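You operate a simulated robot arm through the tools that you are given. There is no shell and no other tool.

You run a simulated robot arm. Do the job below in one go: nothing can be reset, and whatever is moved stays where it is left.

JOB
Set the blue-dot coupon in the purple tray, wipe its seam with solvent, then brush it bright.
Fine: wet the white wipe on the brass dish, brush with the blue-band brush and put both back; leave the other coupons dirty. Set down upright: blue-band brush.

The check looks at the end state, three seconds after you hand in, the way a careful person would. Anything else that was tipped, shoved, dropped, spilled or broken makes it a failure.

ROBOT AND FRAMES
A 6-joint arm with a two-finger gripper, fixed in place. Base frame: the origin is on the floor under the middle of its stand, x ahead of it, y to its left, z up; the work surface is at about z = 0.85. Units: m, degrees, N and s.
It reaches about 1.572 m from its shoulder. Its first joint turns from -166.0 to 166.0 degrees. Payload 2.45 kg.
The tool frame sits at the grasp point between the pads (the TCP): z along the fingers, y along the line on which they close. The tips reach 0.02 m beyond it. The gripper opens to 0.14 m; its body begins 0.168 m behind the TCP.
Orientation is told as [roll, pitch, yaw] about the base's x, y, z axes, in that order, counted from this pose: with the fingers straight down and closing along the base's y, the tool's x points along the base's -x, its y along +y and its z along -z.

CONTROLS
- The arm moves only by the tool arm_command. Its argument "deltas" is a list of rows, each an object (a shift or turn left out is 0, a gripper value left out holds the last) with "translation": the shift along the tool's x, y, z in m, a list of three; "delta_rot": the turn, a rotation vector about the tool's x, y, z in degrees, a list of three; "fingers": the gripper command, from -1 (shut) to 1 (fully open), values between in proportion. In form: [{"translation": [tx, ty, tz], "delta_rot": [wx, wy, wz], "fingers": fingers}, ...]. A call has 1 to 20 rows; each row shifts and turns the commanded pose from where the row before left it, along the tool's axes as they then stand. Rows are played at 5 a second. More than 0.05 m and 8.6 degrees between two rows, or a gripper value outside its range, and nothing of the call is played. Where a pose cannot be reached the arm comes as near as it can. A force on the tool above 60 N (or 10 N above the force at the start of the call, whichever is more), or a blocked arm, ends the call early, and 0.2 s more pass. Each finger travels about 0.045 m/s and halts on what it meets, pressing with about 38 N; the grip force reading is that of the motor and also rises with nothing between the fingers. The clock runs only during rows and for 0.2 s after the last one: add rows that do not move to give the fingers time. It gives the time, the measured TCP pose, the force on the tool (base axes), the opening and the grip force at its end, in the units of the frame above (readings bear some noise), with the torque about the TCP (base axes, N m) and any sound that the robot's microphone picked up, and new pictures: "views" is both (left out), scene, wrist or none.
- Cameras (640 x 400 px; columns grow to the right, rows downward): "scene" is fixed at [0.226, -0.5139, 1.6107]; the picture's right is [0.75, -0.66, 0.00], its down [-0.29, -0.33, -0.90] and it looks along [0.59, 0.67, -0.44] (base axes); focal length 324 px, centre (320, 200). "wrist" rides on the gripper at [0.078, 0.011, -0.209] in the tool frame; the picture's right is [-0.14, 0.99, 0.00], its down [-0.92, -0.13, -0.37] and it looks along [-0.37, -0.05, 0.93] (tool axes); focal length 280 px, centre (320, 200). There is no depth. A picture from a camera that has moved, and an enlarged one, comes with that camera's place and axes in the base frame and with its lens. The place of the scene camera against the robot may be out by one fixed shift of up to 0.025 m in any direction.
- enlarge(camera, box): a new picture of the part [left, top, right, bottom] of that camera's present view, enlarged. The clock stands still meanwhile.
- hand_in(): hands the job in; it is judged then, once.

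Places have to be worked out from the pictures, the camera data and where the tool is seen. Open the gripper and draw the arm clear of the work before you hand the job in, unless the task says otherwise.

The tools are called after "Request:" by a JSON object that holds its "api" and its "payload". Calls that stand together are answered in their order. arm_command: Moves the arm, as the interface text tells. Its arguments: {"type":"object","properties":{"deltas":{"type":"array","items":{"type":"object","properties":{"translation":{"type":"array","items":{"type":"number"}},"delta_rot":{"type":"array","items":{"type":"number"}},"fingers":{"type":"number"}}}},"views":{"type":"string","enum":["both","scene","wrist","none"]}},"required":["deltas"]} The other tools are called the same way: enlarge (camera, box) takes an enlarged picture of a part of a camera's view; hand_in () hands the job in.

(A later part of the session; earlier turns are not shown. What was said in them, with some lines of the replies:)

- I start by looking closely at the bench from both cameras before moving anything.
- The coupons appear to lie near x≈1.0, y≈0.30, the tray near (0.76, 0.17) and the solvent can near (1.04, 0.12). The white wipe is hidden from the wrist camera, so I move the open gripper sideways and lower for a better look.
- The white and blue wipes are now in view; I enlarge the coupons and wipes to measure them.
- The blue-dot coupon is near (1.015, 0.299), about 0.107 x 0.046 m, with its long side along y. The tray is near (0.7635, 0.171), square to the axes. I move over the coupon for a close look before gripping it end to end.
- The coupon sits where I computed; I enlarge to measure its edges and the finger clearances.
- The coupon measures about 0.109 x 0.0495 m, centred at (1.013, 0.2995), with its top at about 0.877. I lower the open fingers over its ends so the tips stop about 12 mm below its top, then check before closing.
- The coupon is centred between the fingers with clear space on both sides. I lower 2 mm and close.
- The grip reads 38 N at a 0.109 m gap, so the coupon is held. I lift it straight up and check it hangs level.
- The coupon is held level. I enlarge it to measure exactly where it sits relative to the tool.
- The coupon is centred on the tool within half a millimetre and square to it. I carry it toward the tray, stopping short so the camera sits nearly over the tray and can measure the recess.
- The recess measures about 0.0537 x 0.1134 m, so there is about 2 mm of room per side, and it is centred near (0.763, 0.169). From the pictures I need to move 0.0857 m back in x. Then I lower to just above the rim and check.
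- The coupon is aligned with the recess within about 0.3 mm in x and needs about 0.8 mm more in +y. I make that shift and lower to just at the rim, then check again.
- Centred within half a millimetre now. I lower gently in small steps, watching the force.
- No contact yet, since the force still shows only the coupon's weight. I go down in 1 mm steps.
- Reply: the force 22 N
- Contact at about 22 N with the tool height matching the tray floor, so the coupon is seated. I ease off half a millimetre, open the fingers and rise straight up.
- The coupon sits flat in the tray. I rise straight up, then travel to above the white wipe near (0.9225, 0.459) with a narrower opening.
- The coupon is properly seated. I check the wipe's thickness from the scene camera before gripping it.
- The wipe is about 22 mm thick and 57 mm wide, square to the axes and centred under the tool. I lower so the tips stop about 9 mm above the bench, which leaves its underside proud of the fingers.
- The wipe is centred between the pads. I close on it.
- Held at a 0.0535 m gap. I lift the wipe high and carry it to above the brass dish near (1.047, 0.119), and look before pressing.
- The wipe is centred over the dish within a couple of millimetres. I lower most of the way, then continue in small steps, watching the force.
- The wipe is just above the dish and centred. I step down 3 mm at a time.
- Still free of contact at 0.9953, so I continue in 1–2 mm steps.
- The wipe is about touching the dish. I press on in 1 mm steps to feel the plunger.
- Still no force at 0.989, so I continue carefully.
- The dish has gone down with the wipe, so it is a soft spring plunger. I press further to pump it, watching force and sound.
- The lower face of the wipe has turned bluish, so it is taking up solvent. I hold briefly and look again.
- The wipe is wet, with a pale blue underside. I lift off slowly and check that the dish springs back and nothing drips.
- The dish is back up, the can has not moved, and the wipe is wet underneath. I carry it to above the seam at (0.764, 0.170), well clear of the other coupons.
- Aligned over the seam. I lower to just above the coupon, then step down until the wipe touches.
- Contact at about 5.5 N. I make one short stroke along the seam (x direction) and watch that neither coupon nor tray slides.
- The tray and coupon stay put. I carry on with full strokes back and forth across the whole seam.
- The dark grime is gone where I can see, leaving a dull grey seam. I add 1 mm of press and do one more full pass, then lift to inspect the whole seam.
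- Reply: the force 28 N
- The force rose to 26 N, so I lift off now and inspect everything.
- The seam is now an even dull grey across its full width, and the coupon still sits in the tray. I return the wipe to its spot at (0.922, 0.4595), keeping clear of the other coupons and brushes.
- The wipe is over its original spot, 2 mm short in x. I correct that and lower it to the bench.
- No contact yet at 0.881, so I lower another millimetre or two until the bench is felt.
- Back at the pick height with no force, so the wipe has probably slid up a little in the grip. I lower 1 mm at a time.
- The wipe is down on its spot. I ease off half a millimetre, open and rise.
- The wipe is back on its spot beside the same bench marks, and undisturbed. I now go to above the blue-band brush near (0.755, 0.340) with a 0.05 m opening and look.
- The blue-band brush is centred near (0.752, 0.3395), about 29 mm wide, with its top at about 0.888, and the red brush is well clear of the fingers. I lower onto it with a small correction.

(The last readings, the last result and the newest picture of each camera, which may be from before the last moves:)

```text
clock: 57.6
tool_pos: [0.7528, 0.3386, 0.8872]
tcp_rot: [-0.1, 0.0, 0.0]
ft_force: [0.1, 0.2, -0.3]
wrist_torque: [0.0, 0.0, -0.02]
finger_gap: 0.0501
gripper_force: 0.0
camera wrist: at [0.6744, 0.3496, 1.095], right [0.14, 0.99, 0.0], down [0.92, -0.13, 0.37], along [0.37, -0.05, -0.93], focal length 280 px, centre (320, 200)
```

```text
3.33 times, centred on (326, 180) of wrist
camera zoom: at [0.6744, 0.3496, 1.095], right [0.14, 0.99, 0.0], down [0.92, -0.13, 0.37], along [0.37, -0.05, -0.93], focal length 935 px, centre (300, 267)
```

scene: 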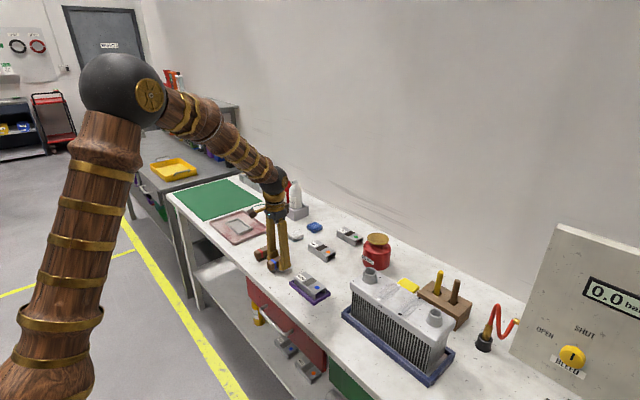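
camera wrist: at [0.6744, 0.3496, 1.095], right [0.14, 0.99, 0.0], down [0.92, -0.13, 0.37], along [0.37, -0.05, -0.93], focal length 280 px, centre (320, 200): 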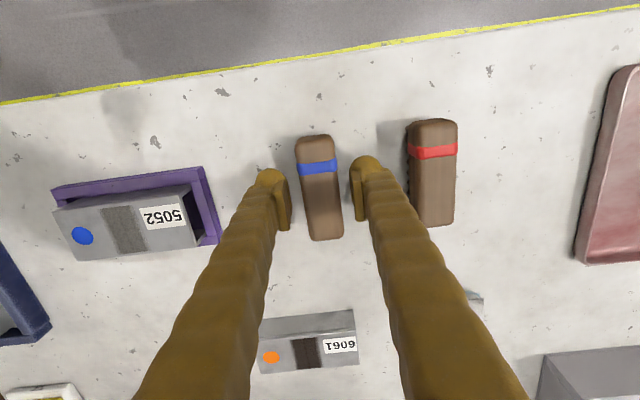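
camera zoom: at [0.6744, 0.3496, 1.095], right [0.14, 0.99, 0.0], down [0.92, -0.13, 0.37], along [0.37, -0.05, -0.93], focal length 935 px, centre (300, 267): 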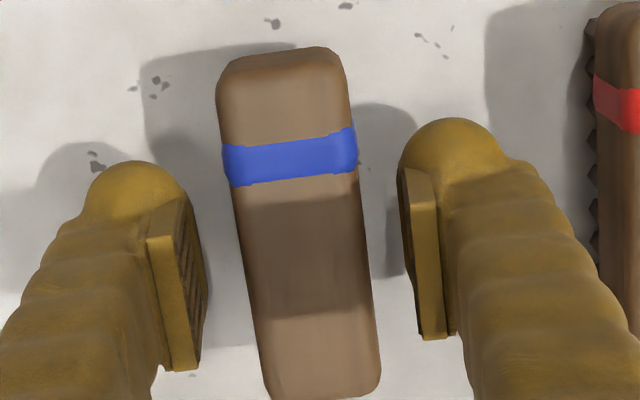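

The brush is centred between the pads with clearance to the red brush. I close on it.

Request:
{"api": "arm_command", "payload": {"deltas": [{"fingers": -0.5}, {"fingers": -0.8}, {"translation": [0, 0, 0]}, {"translation": [0, 0, 0]}, {"translation": [0, 0, 0]}], "views": "wrist"}}

Request:
{"api": "enlarge", "payload": {"camera": "scene", "box": [240, 230, 320, 280]}}

```text
clock: 58.8
tool_pos: [0.752, 0.3377, 0.8867]
tcp_rot: [0.0, 0.0, 0.0]
ft_force: [0.5, 0.5, 0.1]
wrist_torque: [0.03, -0.01, 0.02]
finger_gap: 0.0284
gripper_force: 38.1
camera wrist: at [0.6743, 0.3496, 1.0951], right [0.14, 0.99, 0.0], down [0.92, -0.13, 0.37], along [0.36, -0.05, -0.93], focal length 280 px, centre (320, 200)
```

wrist: 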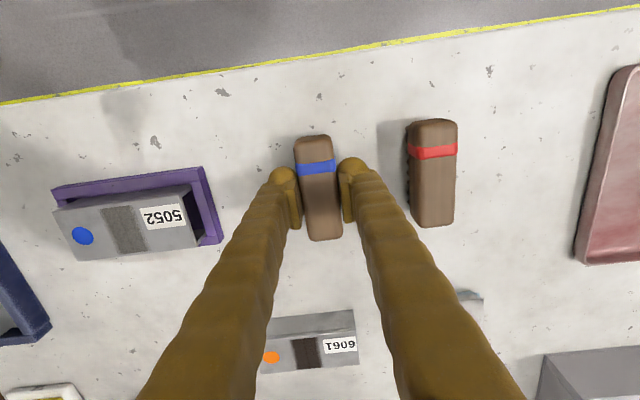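

```text
8.00 times, centred on (280, 255) of scene
camera zoom: at [0.226, -0.5139, 1.6107], right [0.75, -0.66, 0.0], down [-0.29, -0.33, -0.9], along [0.59, 0.67, -0.44], focal length 2590 px, centre (640, -240)
```

zoom: 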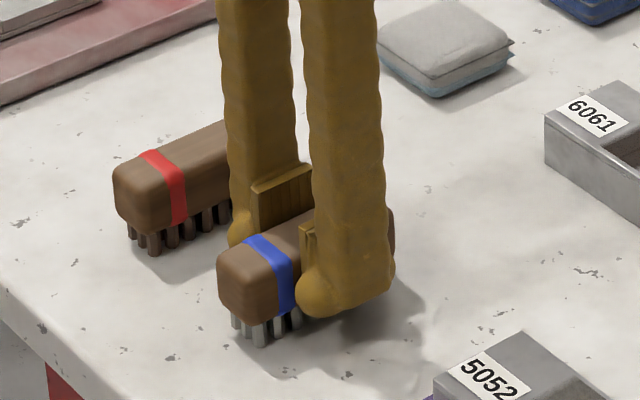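

Held at a 0.0284 m gap. I lift the brush, carry it over the seam and lower to just above it.

Request:
{"api": "arm_command", "payload": {"deltas": [{"translation": [0, 0, -0.02], "fingers": -0.9}, {"translation": [0, 0, -0.04]}, {"translation": [0, 0, -0.04]}, {"translation": [-0.003, -0.042, 0]}, {"translation": [-0.003, -0.042, 0]}, {"translation": [-0.003, -0.042, 0]}, {"translation": [-0.003, -0.042, 0]}, {"translation": [0, 0, 0.03]}, {"translation": [0, 0, 0.02]}, {"translation": [0, 0, 0]}, {"translation": [0, 0, 0]}], "views": "both"}}

Request:
{"api": "enlarge", "payload": {"camera": "wrist", "box": [220, 100, 420, 250]}}

Request:
{"api": "enlarge", "payload": {"camera": "scene", "box": [260, 230, 356, 305]}}

```text
clock: 61.2
tool_pos: [0.7638, 0.1711, 0.9368]
tcp_rot: [-0.1, 0.0, 0.0]
ft_force: [-0.5, 0.3, -1.1]
wrist_torque: [0.02, 0.01, -0.02]
finger_gap: 0.0287
gripper_force: 37.9
camera wrist: at [0.6859, 0.1822, 1.1453], right [0.14, 0.99, 0.0], down [0.92, -0.13, 0.37], along [0.36, -0.05, -0.93], focal length 280 px, centre (320, 200)
```

scene: 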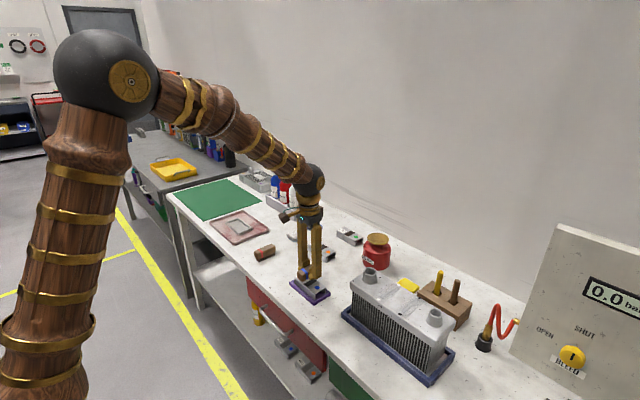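
wrist: 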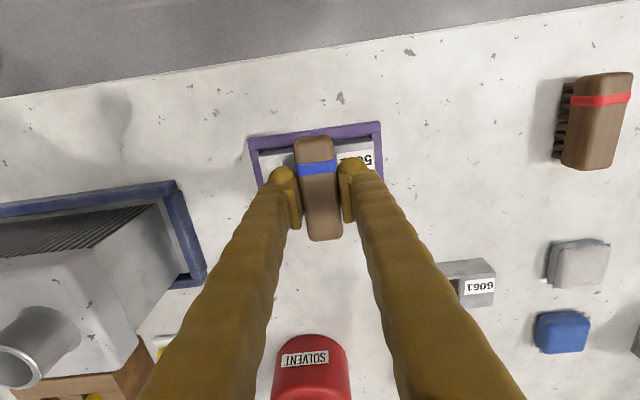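

```text
2.67 times, centred on (320, 175) of wrist
camera zoom: at [0.6859, 0.1822, 1.1453], right [0.14, 0.99, 0.0], down [0.92, -0.13, 0.37], along [0.36, -0.05, -0.93], focal length 748 px, centre (320, 267)
```

zoom: 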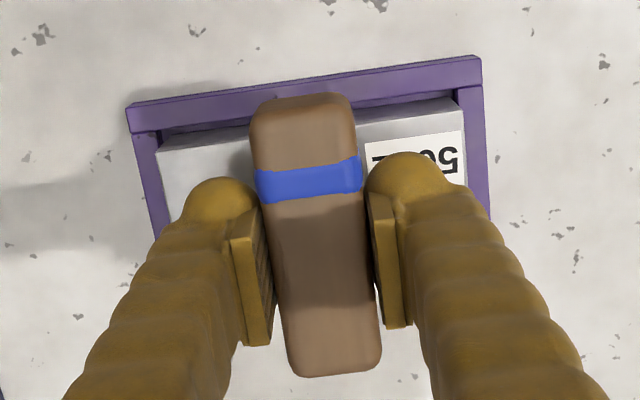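

```text
5.33 times, centred on (308, 268) of scene
camera zoom: at [0.226, -0.5139, 1.6107], right [0.75, -0.66, 0.0], down [-0.29, -0.33, -0.9], along [0.59, 0.67, -0.44], focal length 1726 px, centre (384, -160)
```

zoom: 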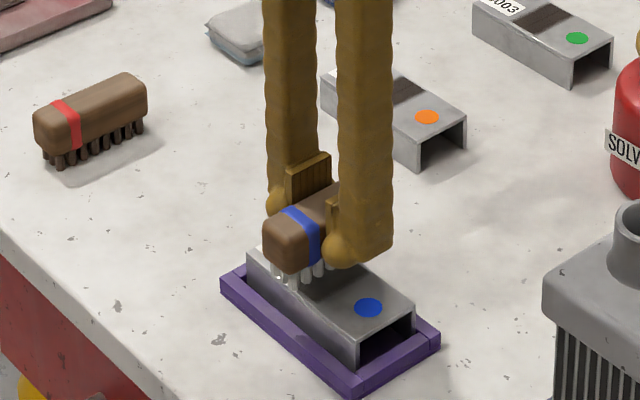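

The brush sits over the seam, lengthwise along it. I lower in small steps until the bristles touch.

Request:
{"api": "arm_command", "payload": {"deltas": [{"translation": [0, 0, 0.01]}, {"translation": [0, 0, 0.006]}, {"translation": [0, 0, 0.002]}, {"translation": [0, 0, 0]}], "views": "none"}}

```text
clock: 62.2
tool_pos: [0.7635, 0.1717, 0.9217]
tcp_rot: [-0.1, -0.1, 0.0]
ft_force: [-6.8, -1.1, 32.7]
wrist_torque: [-0.09, 0.44, 0.02]
finger_gap: 0.0283
gripper_force: 38.2
```

Contact came a little earlier than expected at 33 N. I ease off 2 mm for a light brushing pressure.

Request:
{"api": "arm_command", "payload": {"deltas": [{"translation": [0, 0, -0.002]}, {"translation": [0, 0, 0]}, {"translation": [0, 0, 0]}], "views": "none"}}

Request:
{"api": "enlarge", "payload": {"camera": "scene", "box": [260, 230, 356, 305]}}

```text
clock: 63.0
tool_pos: [0.7638, 0.1721, 0.921]
tcp_rot: [0.0, 0.0, 0.1]
ft_force: [1.0, 0.6, 3.0]
wrist_torque: [0.04, -0.14, 0.05]
finger_gap: 0.0291
gripper_force: 37.9
```

```text
5.33 times, centred on (308, 268) of scene
camera zoom: at [0.226, -0.5139, 1.6107], right [0.75, -0.66, 0.0], down [-0.29, -0.33, -0.9], along [0.59, 0.67, -0.44], focal length 1726 px, centre (384, -160)
```

zoom: 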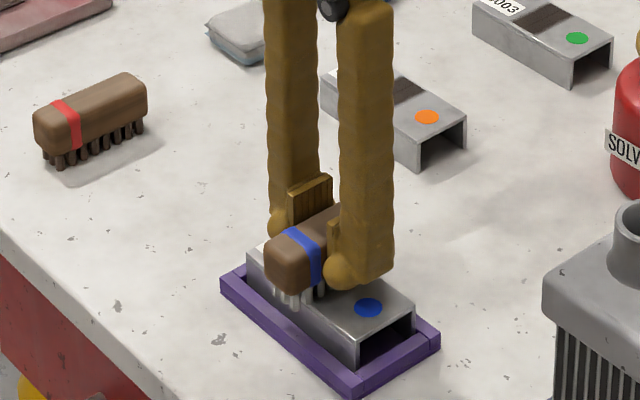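

Light contact at about 3 N. I make a first short stroke and check that the tray stays put.

Request:
{"api": "arm_command", "payload": {"deltas": [{"translation": [0, 0, 0.0004]}, {"translation": [-0.006, 0, 0]}, {"translation": [-0.006, 0, 0]}, {"translation": [-0.004, 0, 0]}, {"translation": [0, 0, 0]}], "views": "wrist"}}

Request:
{"api": "enlarge", "payload": {"camera": "scene", "box": [260, 230, 356, 305]}}

```text
clock: 64.2
tool_pos: [0.7798, 0.1709, 0.9205]
tcp_rot: [0.0, 0.0, 0.0]
ft_force: [-0.3, -1.1, -1.2]
wrist_torque: [-0.02, -0.04, 0.02]
finger_gap: 0.0288
gripper_force: 37.9
camera wrist: at [0.7023, 0.1812, 1.1293], right [0.14, 0.99, 0.0], down [0.92, -0.13, 0.37], along [0.37, -0.05, -0.93], focal length 280 px, centre (320, 200)
```

wrist: 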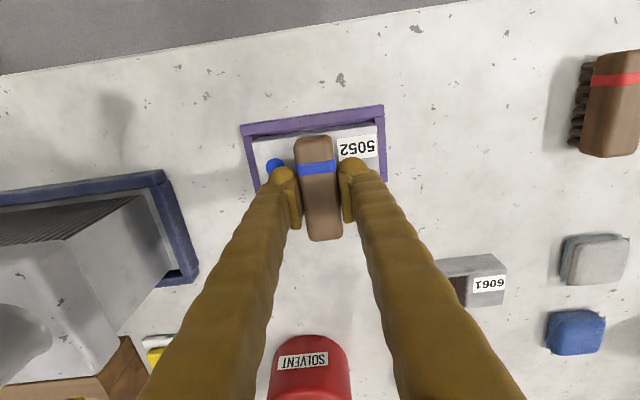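

```text
5.33 times, centred on (308, 268) of scene
camera zoom: at [0.226, -0.5139, 1.6107], right [0.75, -0.66, 0.0], down [-0.29, -0.33, -0.9], along [0.59, 0.67, -0.44], focal length 1726 px, centre (384, -160)
```

zoom: 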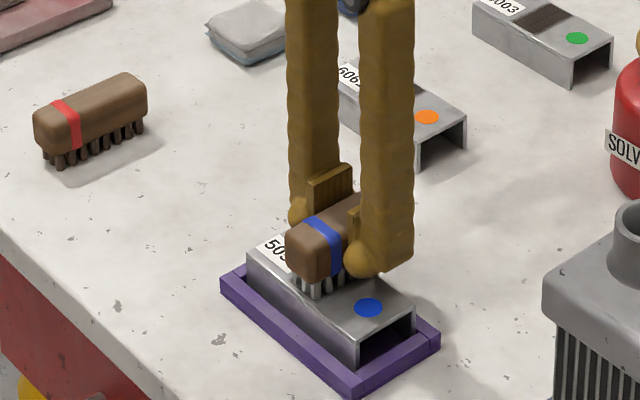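

Contact was lost on that stroke. I lower just under a millimetre and check the force.

Request:
{"api": "arm_command", "payload": {"deltas": [{"translation": [0, 0, 0.0008]}, {"translation": [0, 0, 0]}], "views": "none"}}

```text
clock: 64.8
tool_pos: [0.7794, 0.17, 0.9207]
tcp_rot: [0.0, 0.0, 0.1]
ft_force: [-1.7, -0.4, 10.5]
wrist_torque: [-0.04, 0.2, -0.02]
finger_gap: 0.0286
gripper_force: 38.1
```

Now about 10 N of contact. I stroke back across the seam and forth again at this height.

Request:
{"api": "arm_command", "payload": {"deltas": [{"translation": [0.007, 0, 0]}, {"translation": [0.007, 0, 0]}, {"translation": [0.007, 0, 0]}, {"translation": [0.007, 0, 0]}, {"translation": [0.006, 0, 0]}, {"translation": [0, 0, 0]}], "views": "wrist"}}

Request:
{"api": "enlarge", "payload": {"camera": "scene", "box": [260, 230, 356, 305]}}

```text
clock: 66.2
tool_pos: [0.7474, 0.1706, 0.9197]
tcp_rot: [0.1, 0.0, 0.0]
ft_force: [5.9, 1.1, 14.0]
wrist_torque: [0.04, -0.31, 0.02]
finger_gap: 0.0284
gripper_force: 37.8
camera wrist: at [0.6685, 0.1815, 1.1287], right [0.14, 0.99, 0.0], down [0.92, -0.13, 0.37], along [0.37, -0.05, -0.93], focal length 280 px, centre (320, 200)
```

wrist: 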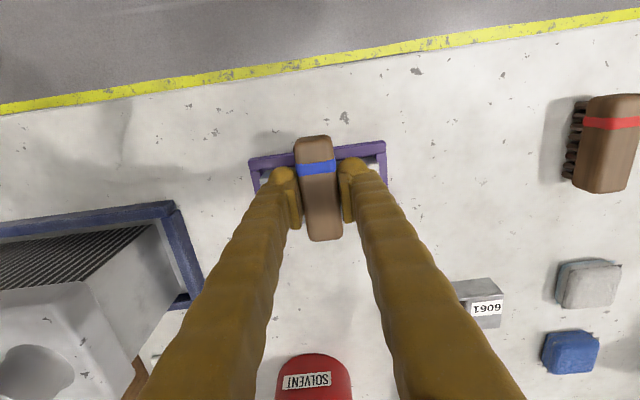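

```text
5.33 times, centred on (308, 268) of scene
camera zoom: at [0.226, -0.5139, 1.6107], right [0.75, -0.66, 0.0], down [-0.29, -0.33, -0.9], along [0.59, 0.67, -0.44], focal length 1726 px, centre (384, -160)
```

zoom: 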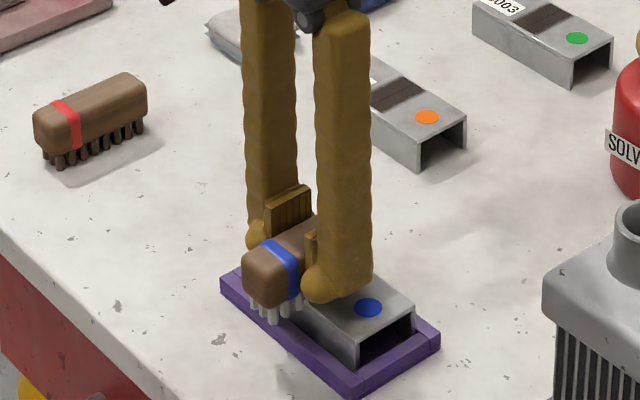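

Contact held and the tray has not moved. I do several more strokes back and forth.

Request:
{"api": "arm_command", "payload": {"deltas": [{"translation": [-0.007, 0, 0]}, {"translation": [-0.007, 0, 0]}, {"translation": [-0.007, 0, 0]}, {"translation": [-0.007, 0, 0]}, {"translation": [-0.006, 0, 0]}, {"translation": [0.007, 0, 0]}, {"translation": [0.007, 0, 0]}, {"translation": [0.007, 0, 0]}, {"translation": [0.007, 0, 0]}, {"translation": [0.006, 0, 0]}, {"translation": [-0.007, 0, 0]}, {"translation": [-0.007, 0, 0]}, {"translation": [-0.007, 0, 0]}, {"translation": [-0.007, 0, 0]}, {"translation": [-0.006, 0, 0]}, {"translation": [0, 0, 0]}], "views": "wrist"}}

Request:
{"api": "enlarge", "payload": {"camera": "scene", "box": [260, 230, 356, 305]}}

Request:
{"api": "enlarge", "payload": {"camera": "wrist", "box": [230, 90, 400, 220]}}

```text
clock: 69.6
tool_pos: [0.7798, 0.1712, 0.9196]
tcp_rot: [-0.1, 0.1, 0.0]
ft_force: [-4.3, 0.2, 10.6]
wrist_torque: [0.0, 0.25, 0.01]
finger_gap: 0.0286
gripper_force: 37.6
camera wrist: at [0.7021, 0.1812, 1.1284], right [0.14, 0.99, 0.0], down [0.92, -0.13, 0.37], along [0.37, -0.05, -0.93], focal length 280 px, centre (320, 200)
```

wrist: 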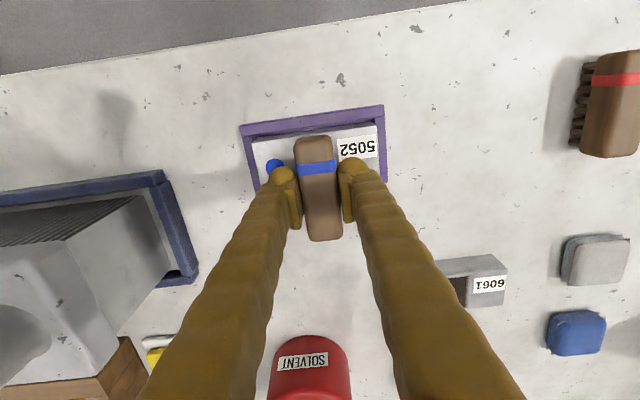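

```text
5.33 times, centred on (308, 268) of scene
camera zoom: at [0.226, -0.5139, 1.6107], right [0.75, -0.66, 0.0], down [-0.29, -0.33, -0.9], along [0.59, 0.67, -0.44], focal length 1726 px, centre (384, -160)
```

zoom: 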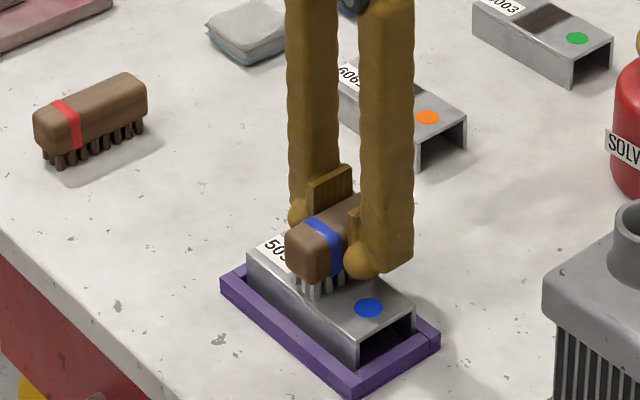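

```text
3.08 times, centred on (315, 155) of wrist
camera zoom: at [0.7021, 0.1812, 1.1284], right [0.14, 0.99, 0.0], down [0.92, -0.13, 0.37], along [0.37, -0.05, -0.93], focal length 863 px, centre (335, 338)
```

zoom: 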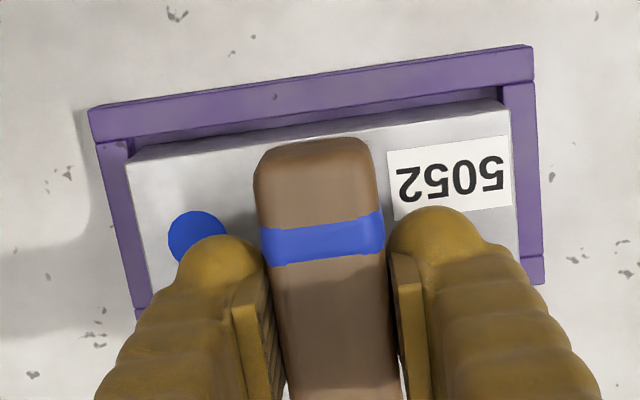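

The visible part beside the brush looks clean. I lift and back away to inspect the whole seam.

Request:
{"api": "arm_command", "payload": {"deltas": [{"translation": [0, 0, -0.01]}, {"translation": [0, 0, -0.03]}, {"translation": [-0.02, 0, -0.035]}, {"translation": [-0.03, 0, -0.03]}, {"translation": [-0.025, 0, 0]}, {"translation": [0, 0, 0]}, {"translation": [0, 0, 0]}], "views": "both"}}

Request:
{"api": "enlarge", "payload": {"camera": "wrist", "box": [240, 30, 400, 130]}}

Request:
{"api": "enlarge", "payload": {"camera": "scene", "box": [260, 230, 356, 305]}}

```text
clock: 71.2
tool_pos: [0.8551, 0.1727, 1.0254]
tcp_rot: [0.0, 0.0, 0.1]
ft_force: [0.4, -0.4, -0.6]
wrist_torque: [0.0, 0.01, 0.01]
finger_gap: 0.0286
gripper_force: 38.2
camera wrist: at [0.7769, 0.1819, 1.2337], right [0.14, 0.99, 0.0], down [0.92, -0.13, 0.37], along [0.36, -0.05, -0.93], focal length 280 px, centre (320, 200)
```

scene: 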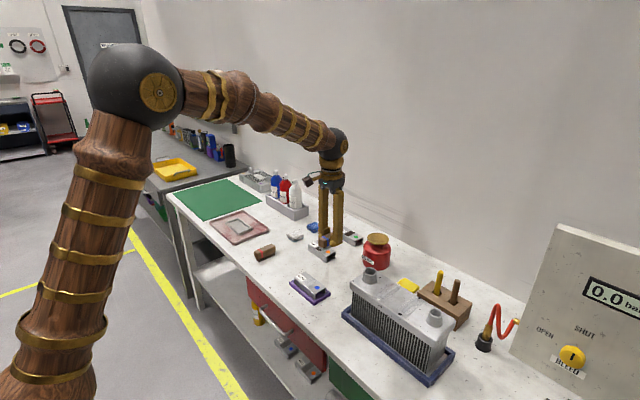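
wrist: 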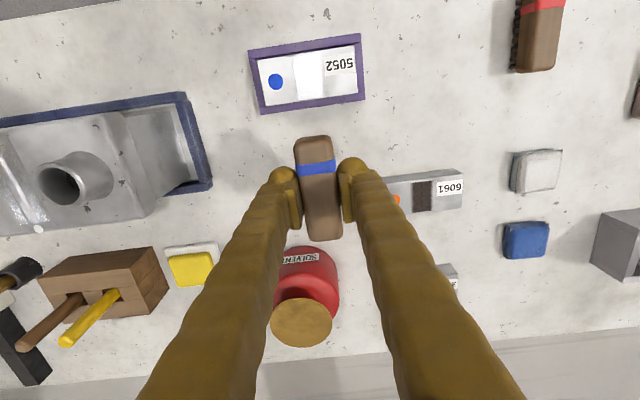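

```text
4.00 times, centred on (320, 80) of wrist
camera zoom: at [0.7769, 0.1819, 1.2337], right [0.14, 0.99, 0.0], down [0.92, -0.13, 0.37], along [0.36, -0.05, -0.93], focal length 1122 px, centre (320, 680)
```

zoom: 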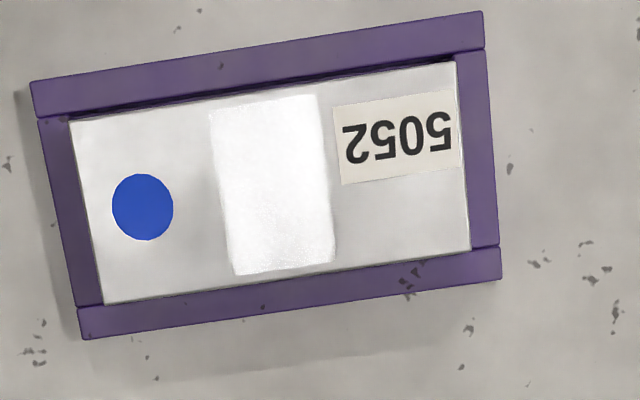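

```text
5.33 times, centred on (308, 268) of scene
camera zoom: at [0.226, -0.5139, 1.6107], right [0.75, -0.66, 0.0], down [-0.29, -0.33, -0.9], along [0.59, 0.67, -0.44], focal length 1726 px, centre (384, -160)
```

zoom: 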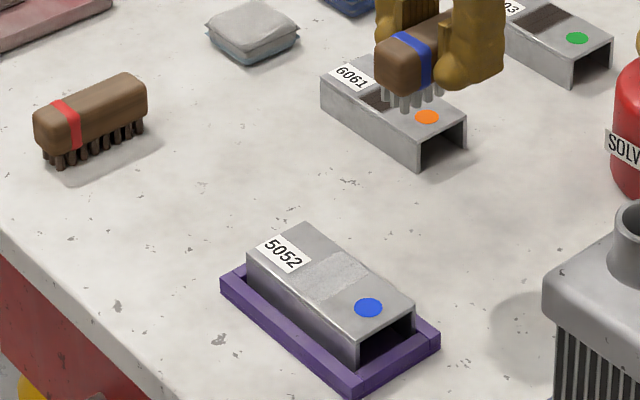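

The seam is bright across its full width, and the coupon and tray are in place. I take the brush back to its original spot and stop just above the bench to check alignment.

Request:
{"api": "arm_command", "payload": {"deltas": [{"translation": [0.0205, 0.0335, 0]}, {"translation": [0.0205, 0.0335, 0]}, {"translation": [0.0205, 0.0335, 0]}, {"translation": [0.0205, 0.0335, 0]}, {"translation": [0.0206, 0.0335, 0]}, {"translation": [0, 0, 0.04]}, {"translation": [0, 0, 0.04]}, {"translation": [0, 0, 0.04]}, {"translation": [0, 0, 0.01]}, {"translation": [0, 0, 0]}, {"translation": [0, 0, 0]}], "views": "both"}}

Request:
{"api": "enlarge", "payload": {"camera": "scene", "box": [240, 230, 320, 280]}}

Request:
{"api": "enlarge", "payload": {"camera": "wrist", "box": [230, 120, 422, 240]}}

```text
clock: 73.6
tool_pos: [0.7517, 0.3378, 0.8964]
tcp_rot: [0.0, 0.0, 0.0]
ft_force: [-0.2, -0.3, -1.9]
wrist_torque: [0.02, 0.0, -0.01]
finger_gap: 0.0287
gripper_force: 37.5
camera wrist: at [0.6745, 0.3488, 1.1043], right [0.14, 0.99, 0.0], down [0.92, -0.13, 0.37], along [0.36, -0.05, -0.93], focal length 280 px, centre (320, 200)
```

scene: 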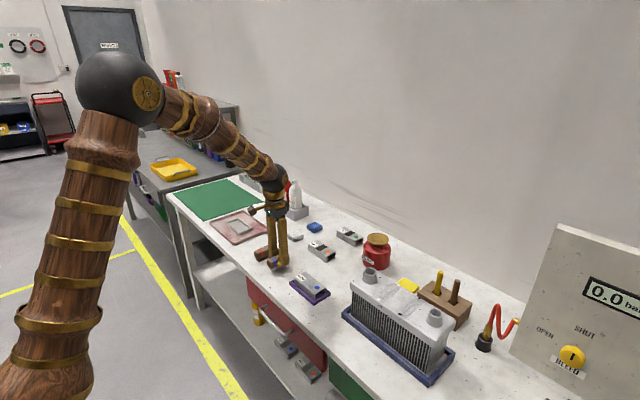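
wrist: 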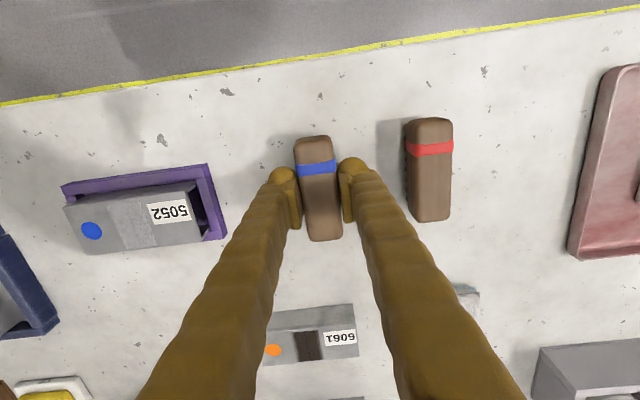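

```text
8.00 times, centred on (280, 255) of scene
camera zoom: at [0.226, -0.5139, 1.6107], right [0.75, -0.66, 0.0], down [-0.29, -0.33, -0.9], along [0.59, 0.67, -0.44], focal length 2590 px, centre (640, -240)
```

zoom: 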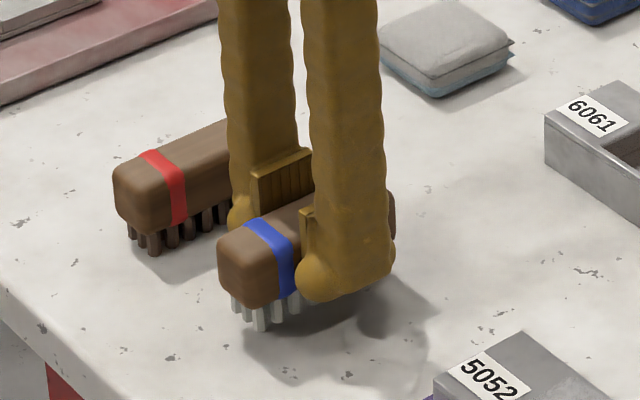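

```text
3.33 times, centred on (326, 180) of wrist
camera zoom: at [0.6745, 0.3488, 1.1043], right [0.14, 0.99, 0.0], down [0.92, -0.13, 0.37], along [0.36, -0.05, -0.93], focal length 935 px, centre (300, 267)
```

zoom: 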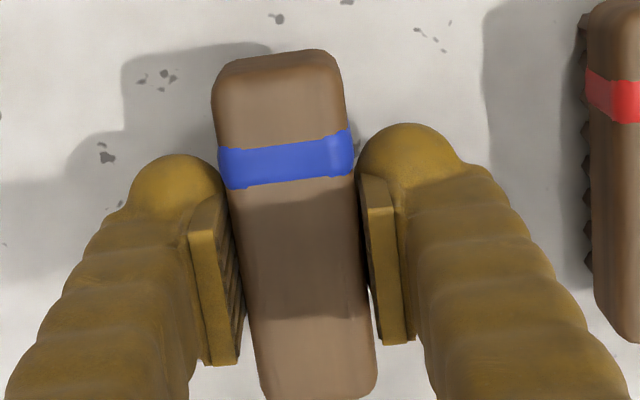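

The brush is above its original place, level and upright. I lower it the last centimetre gently.

Request:
{"api": "arm_command", "payload": {"deltas": [{"translation": [0, 0.0006, 0.004]}, {"translation": [0, 0, 0.003]}, {"translation": [0, 0, 0.001]}, {"translation": [0, 0, 0]}], "views": "none"}}

```text
clock: 74.6
tool_pos: [0.7515, 0.3394, 0.8881]
tcp_rot: [0.0, 0.0, 0.0]
ft_force: [0.5, -0.6, -1.1]
wrist_torque: [0.02, 0.0, -0.03]
finger_gap: 0.0287
gripper_force: 37.8
```

No contact yet at 0.888, so I lower in half-millimetre steps.

Request:
{"api": "arm_command", "payload": {"deltas": [{"translation": [0, 0, 0.0007]}, {"translation": [0, 0, 0.0007]}, {"translation": [0, 0, 0]}], "views": "none"}}

```text
clock: 75.4
tool_pos: [0.7518, 0.339, 0.886]
tcp_rot: [0.0, 0.1, 0.0]
ft_force: [0.1, -0.2, 5.3]
wrist_torque: [-0.05, -0.11, -0.01]
finger_gap: 0.0283
gripper_force: 38.4
```

The bristles are on the bench at about 5 N. I open to 0.05 m and rise straight up.

Request:
{"api": "arm_command", "payload": {"deltas": [{"fingers": -0.5}, {"fingers": -0.286}, {"translation": [0, 0, 0]}, {"translation": [0, 0, 0]}, {"translation": [0, 0, -0.01]}, {"translation": [0, 0, -0.03]}, {"translation": [0, 0, -0.04]}, {"translation": [0, 0, -0.04]}, {"translation": [0, 0, 0]}], "views": "both"}}

Request:
{"api": "enlarge", "payload": {"camera": "scene", "box": [240, 230, 320, 280]}}

Request:
{"api": "enlarge", "payload": {"camera": "wrist", "box": [230, 80, 422, 200]}}

```text
clock: 77.4
tool_pos: [0.7508, 0.3381, 1.0044]
tcp_rot: [0.0, 0.0, 0.0]
ft_force: [0.8, 1.0, -0.1]
wrist_torque: [-0.02, -0.04, -0.01]
finger_gap: 0.0499
gripper_force: 0.1
camera wrist: at [0.6744, 0.3484, 1.2136], right [0.14, 0.99, 0.0], down [0.92, -0.13, 0.37], along [0.37, -0.05, -0.93], focal length 280 px, centre (320, 200)
```

scene: 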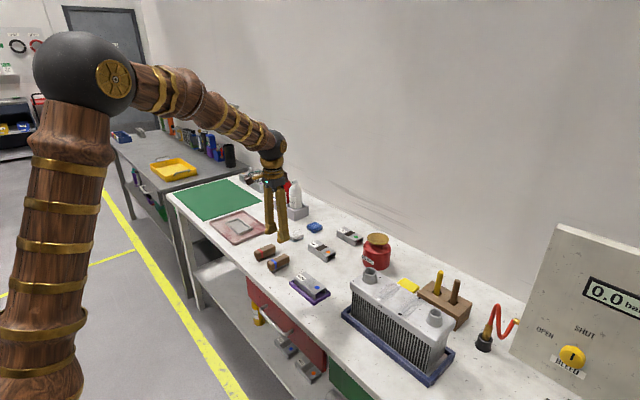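
wrist: 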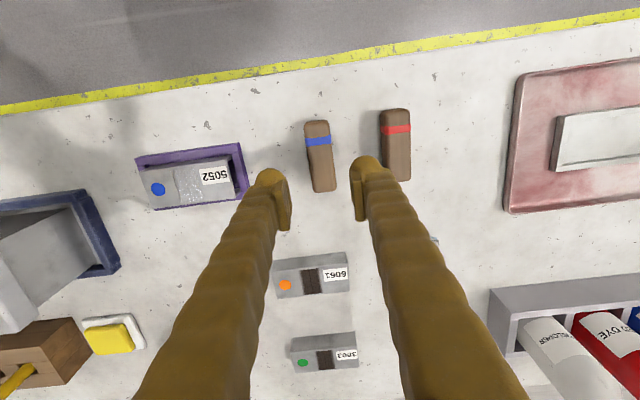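

```text
8.00 times, centred on (280, 255) of scene
camera zoom: at [0.226, -0.5139, 1.6107], right [0.75, -0.66, 0.0], down [-0.29, -0.33, -0.9], along [0.59, 0.67, -0.44], focal length 2590 px, centre (640, -240)
```

zoom: 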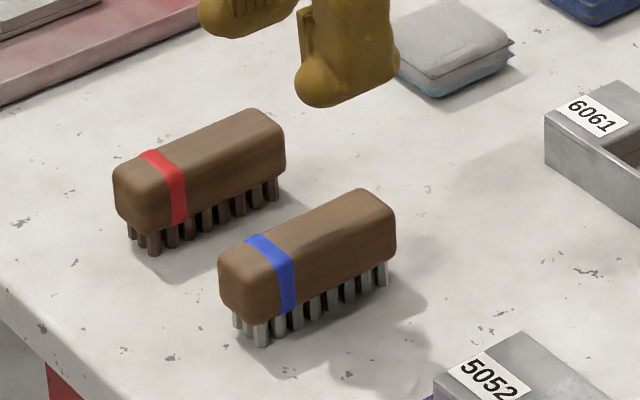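

```text
3.33 times, centred on (326, 140) of wrist
camera zoom: at [0.6744, 0.3484, 1.2136], right [0.14, 0.99, 0.0], down [0.92, -0.13, 0.37], along [0.37, -0.05, -0.93], focal length 935 px, centre (300, 400)
```

zoom: 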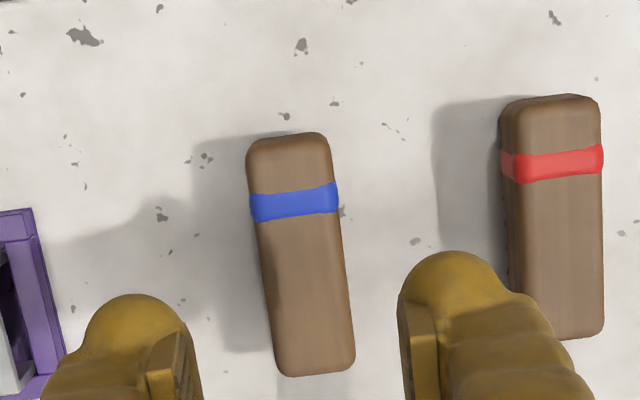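

The blue-band brush stands upright on its bristles in its original place. I open the gripper fully and raise the arm back to its starting pose, clear of the work, for a last look.

Request:
{"api": "arm_command", "payload": {"deltas": [{"translation": [0, 0, -0.045]}, {"translation": [0, 0, -0.045]}, {"translation": [0, 0, -0.045], "fingers": 1}, {"translation": [0, 0, -0.045]}, {"translation": [0, 0, -0.045]}, {"translation": [-0.005, -0.026, -0.02]}, {"translation": [-0.005, -0.026, 0]}, {"translation": [-0.005, -0.026, 0]}, {"translation": [-0.005, -0.026, 0]}, {"translation": [0, 0, 0]}, {"translation": [0, 0, 0]}], "views": "both"}}

Request:
{"api": "enlarge", "payload": {"camera": "scene", "box": [200, 160, 400, 310]}}

Request:
{"api": "enlarge", "payload": {"camera": "wrist", "box": [220, 60, 460, 300]}}

Request:
{"api": "enlarge", "payload": {"camera": "scene", "box": [330, 220, 530, 370]}}

```text
clock: 79.8
tool_pos: [0.7728, 0.2354, 1.2508]
tcp_rot: [0.0, 0.0, 0.0]
ft_force: [-0.1, -0.9, -0.6]
wrist_torque: [0.04, -0.01, 0.01]
finger_gap: 0.1399
gripper_force: 0.0
camera wrist: at [0.6945, 0.2454, 1.4594], right [0.14, 0.99, 0.0], down [0.92, -0.13, 0.37], along [0.37, -0.05, -0.93], focal length 280 px, centre (320, 200)
```

scene: 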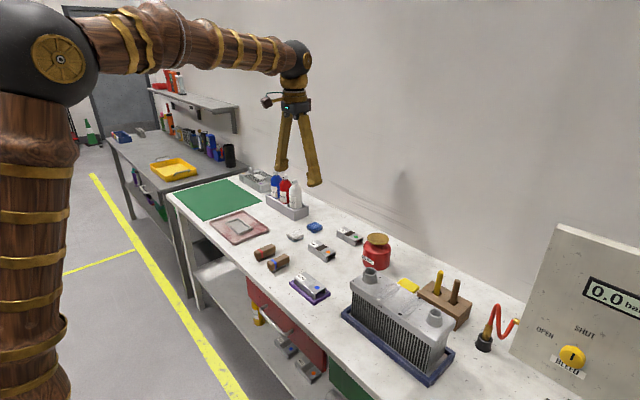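
wrist: 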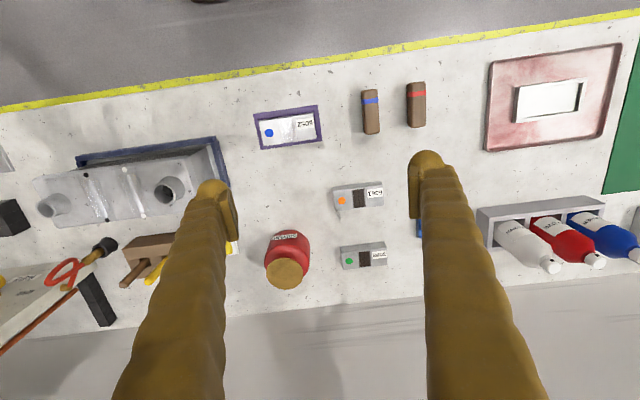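

```text
2.67 times, centred on (300, 235) of scene
camera zoom: at [0.226, -0.5139, 1.6107], right [0.75, -0.66, 0.0], down [-0.29, -0.33, -0.9], along [0.59, 0.67, -0.44], focal length 863 px, centre (373, 107)
```

zoom: 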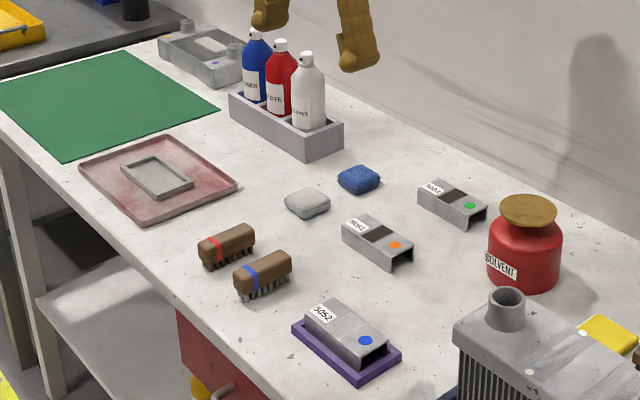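

```text
1.67 times, centred on (340, 180) of wrist
camera zoom: at [0.6945, 0.2454, 1.4594], right [0.14, 0.99, 0.0], down [0.92, -0.13, 0.37], along [0.37, -0.05, -0.93], focal length 467 px, centre (287, 233)
```

zoom: 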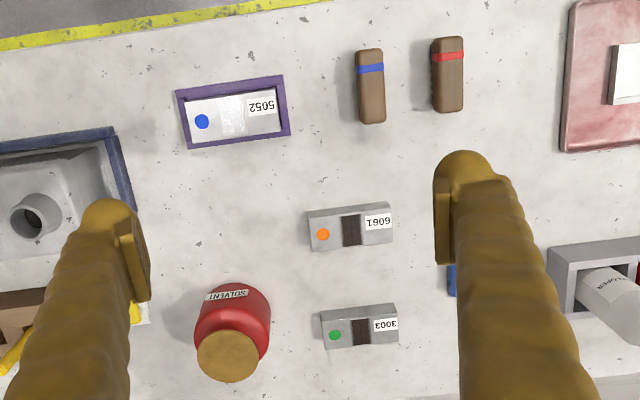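

```text
2.67 times, centred on (430, 295) of scene
camera zoom: at [0.226, -0.5139, 1.6107], right [0.75, -0.66, 0.0], down [-0.29, -0.33, -0.9], along [0.59, 0.67, -0.44], focal length 863 px, centre (27, -53)
```

zoom: 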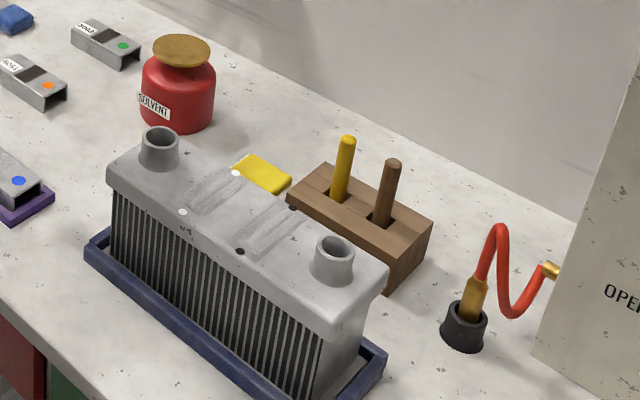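

The final look shows the blue-dot coupon in the purple tray with a bright seam, and the wipe and the blue-band brush back in place, the brush upright. The other two coupons are still dirty, nothing else has moved, and the arm is clear with the gripper open. I hand the job in.

Request:
{"api": "hand_in", "payload": {}}

```text
The job is handed in.
```

The job is handed in. The blue-dot coupon is in the purple tray, with its seam wiped with solvent and brushed bright across its full width.

- **Wipe:** I wetted the white wipe on the brass dish and put it back on its original spot.
- **Brush:** the blue-band brush is back in its place, upright on its bristles.
- **Other coupons:** the orange-dot and green-dot coupons were not touched and are still dirty.
- **Forces:** readings briefly reached 26 N while wiping and 33 N when the brush first touched the seam. The tray and coupon did not shift either time.

The last pictures showed nothing else moved, tipped or spilled. The arm was raised clear with the gripper open.
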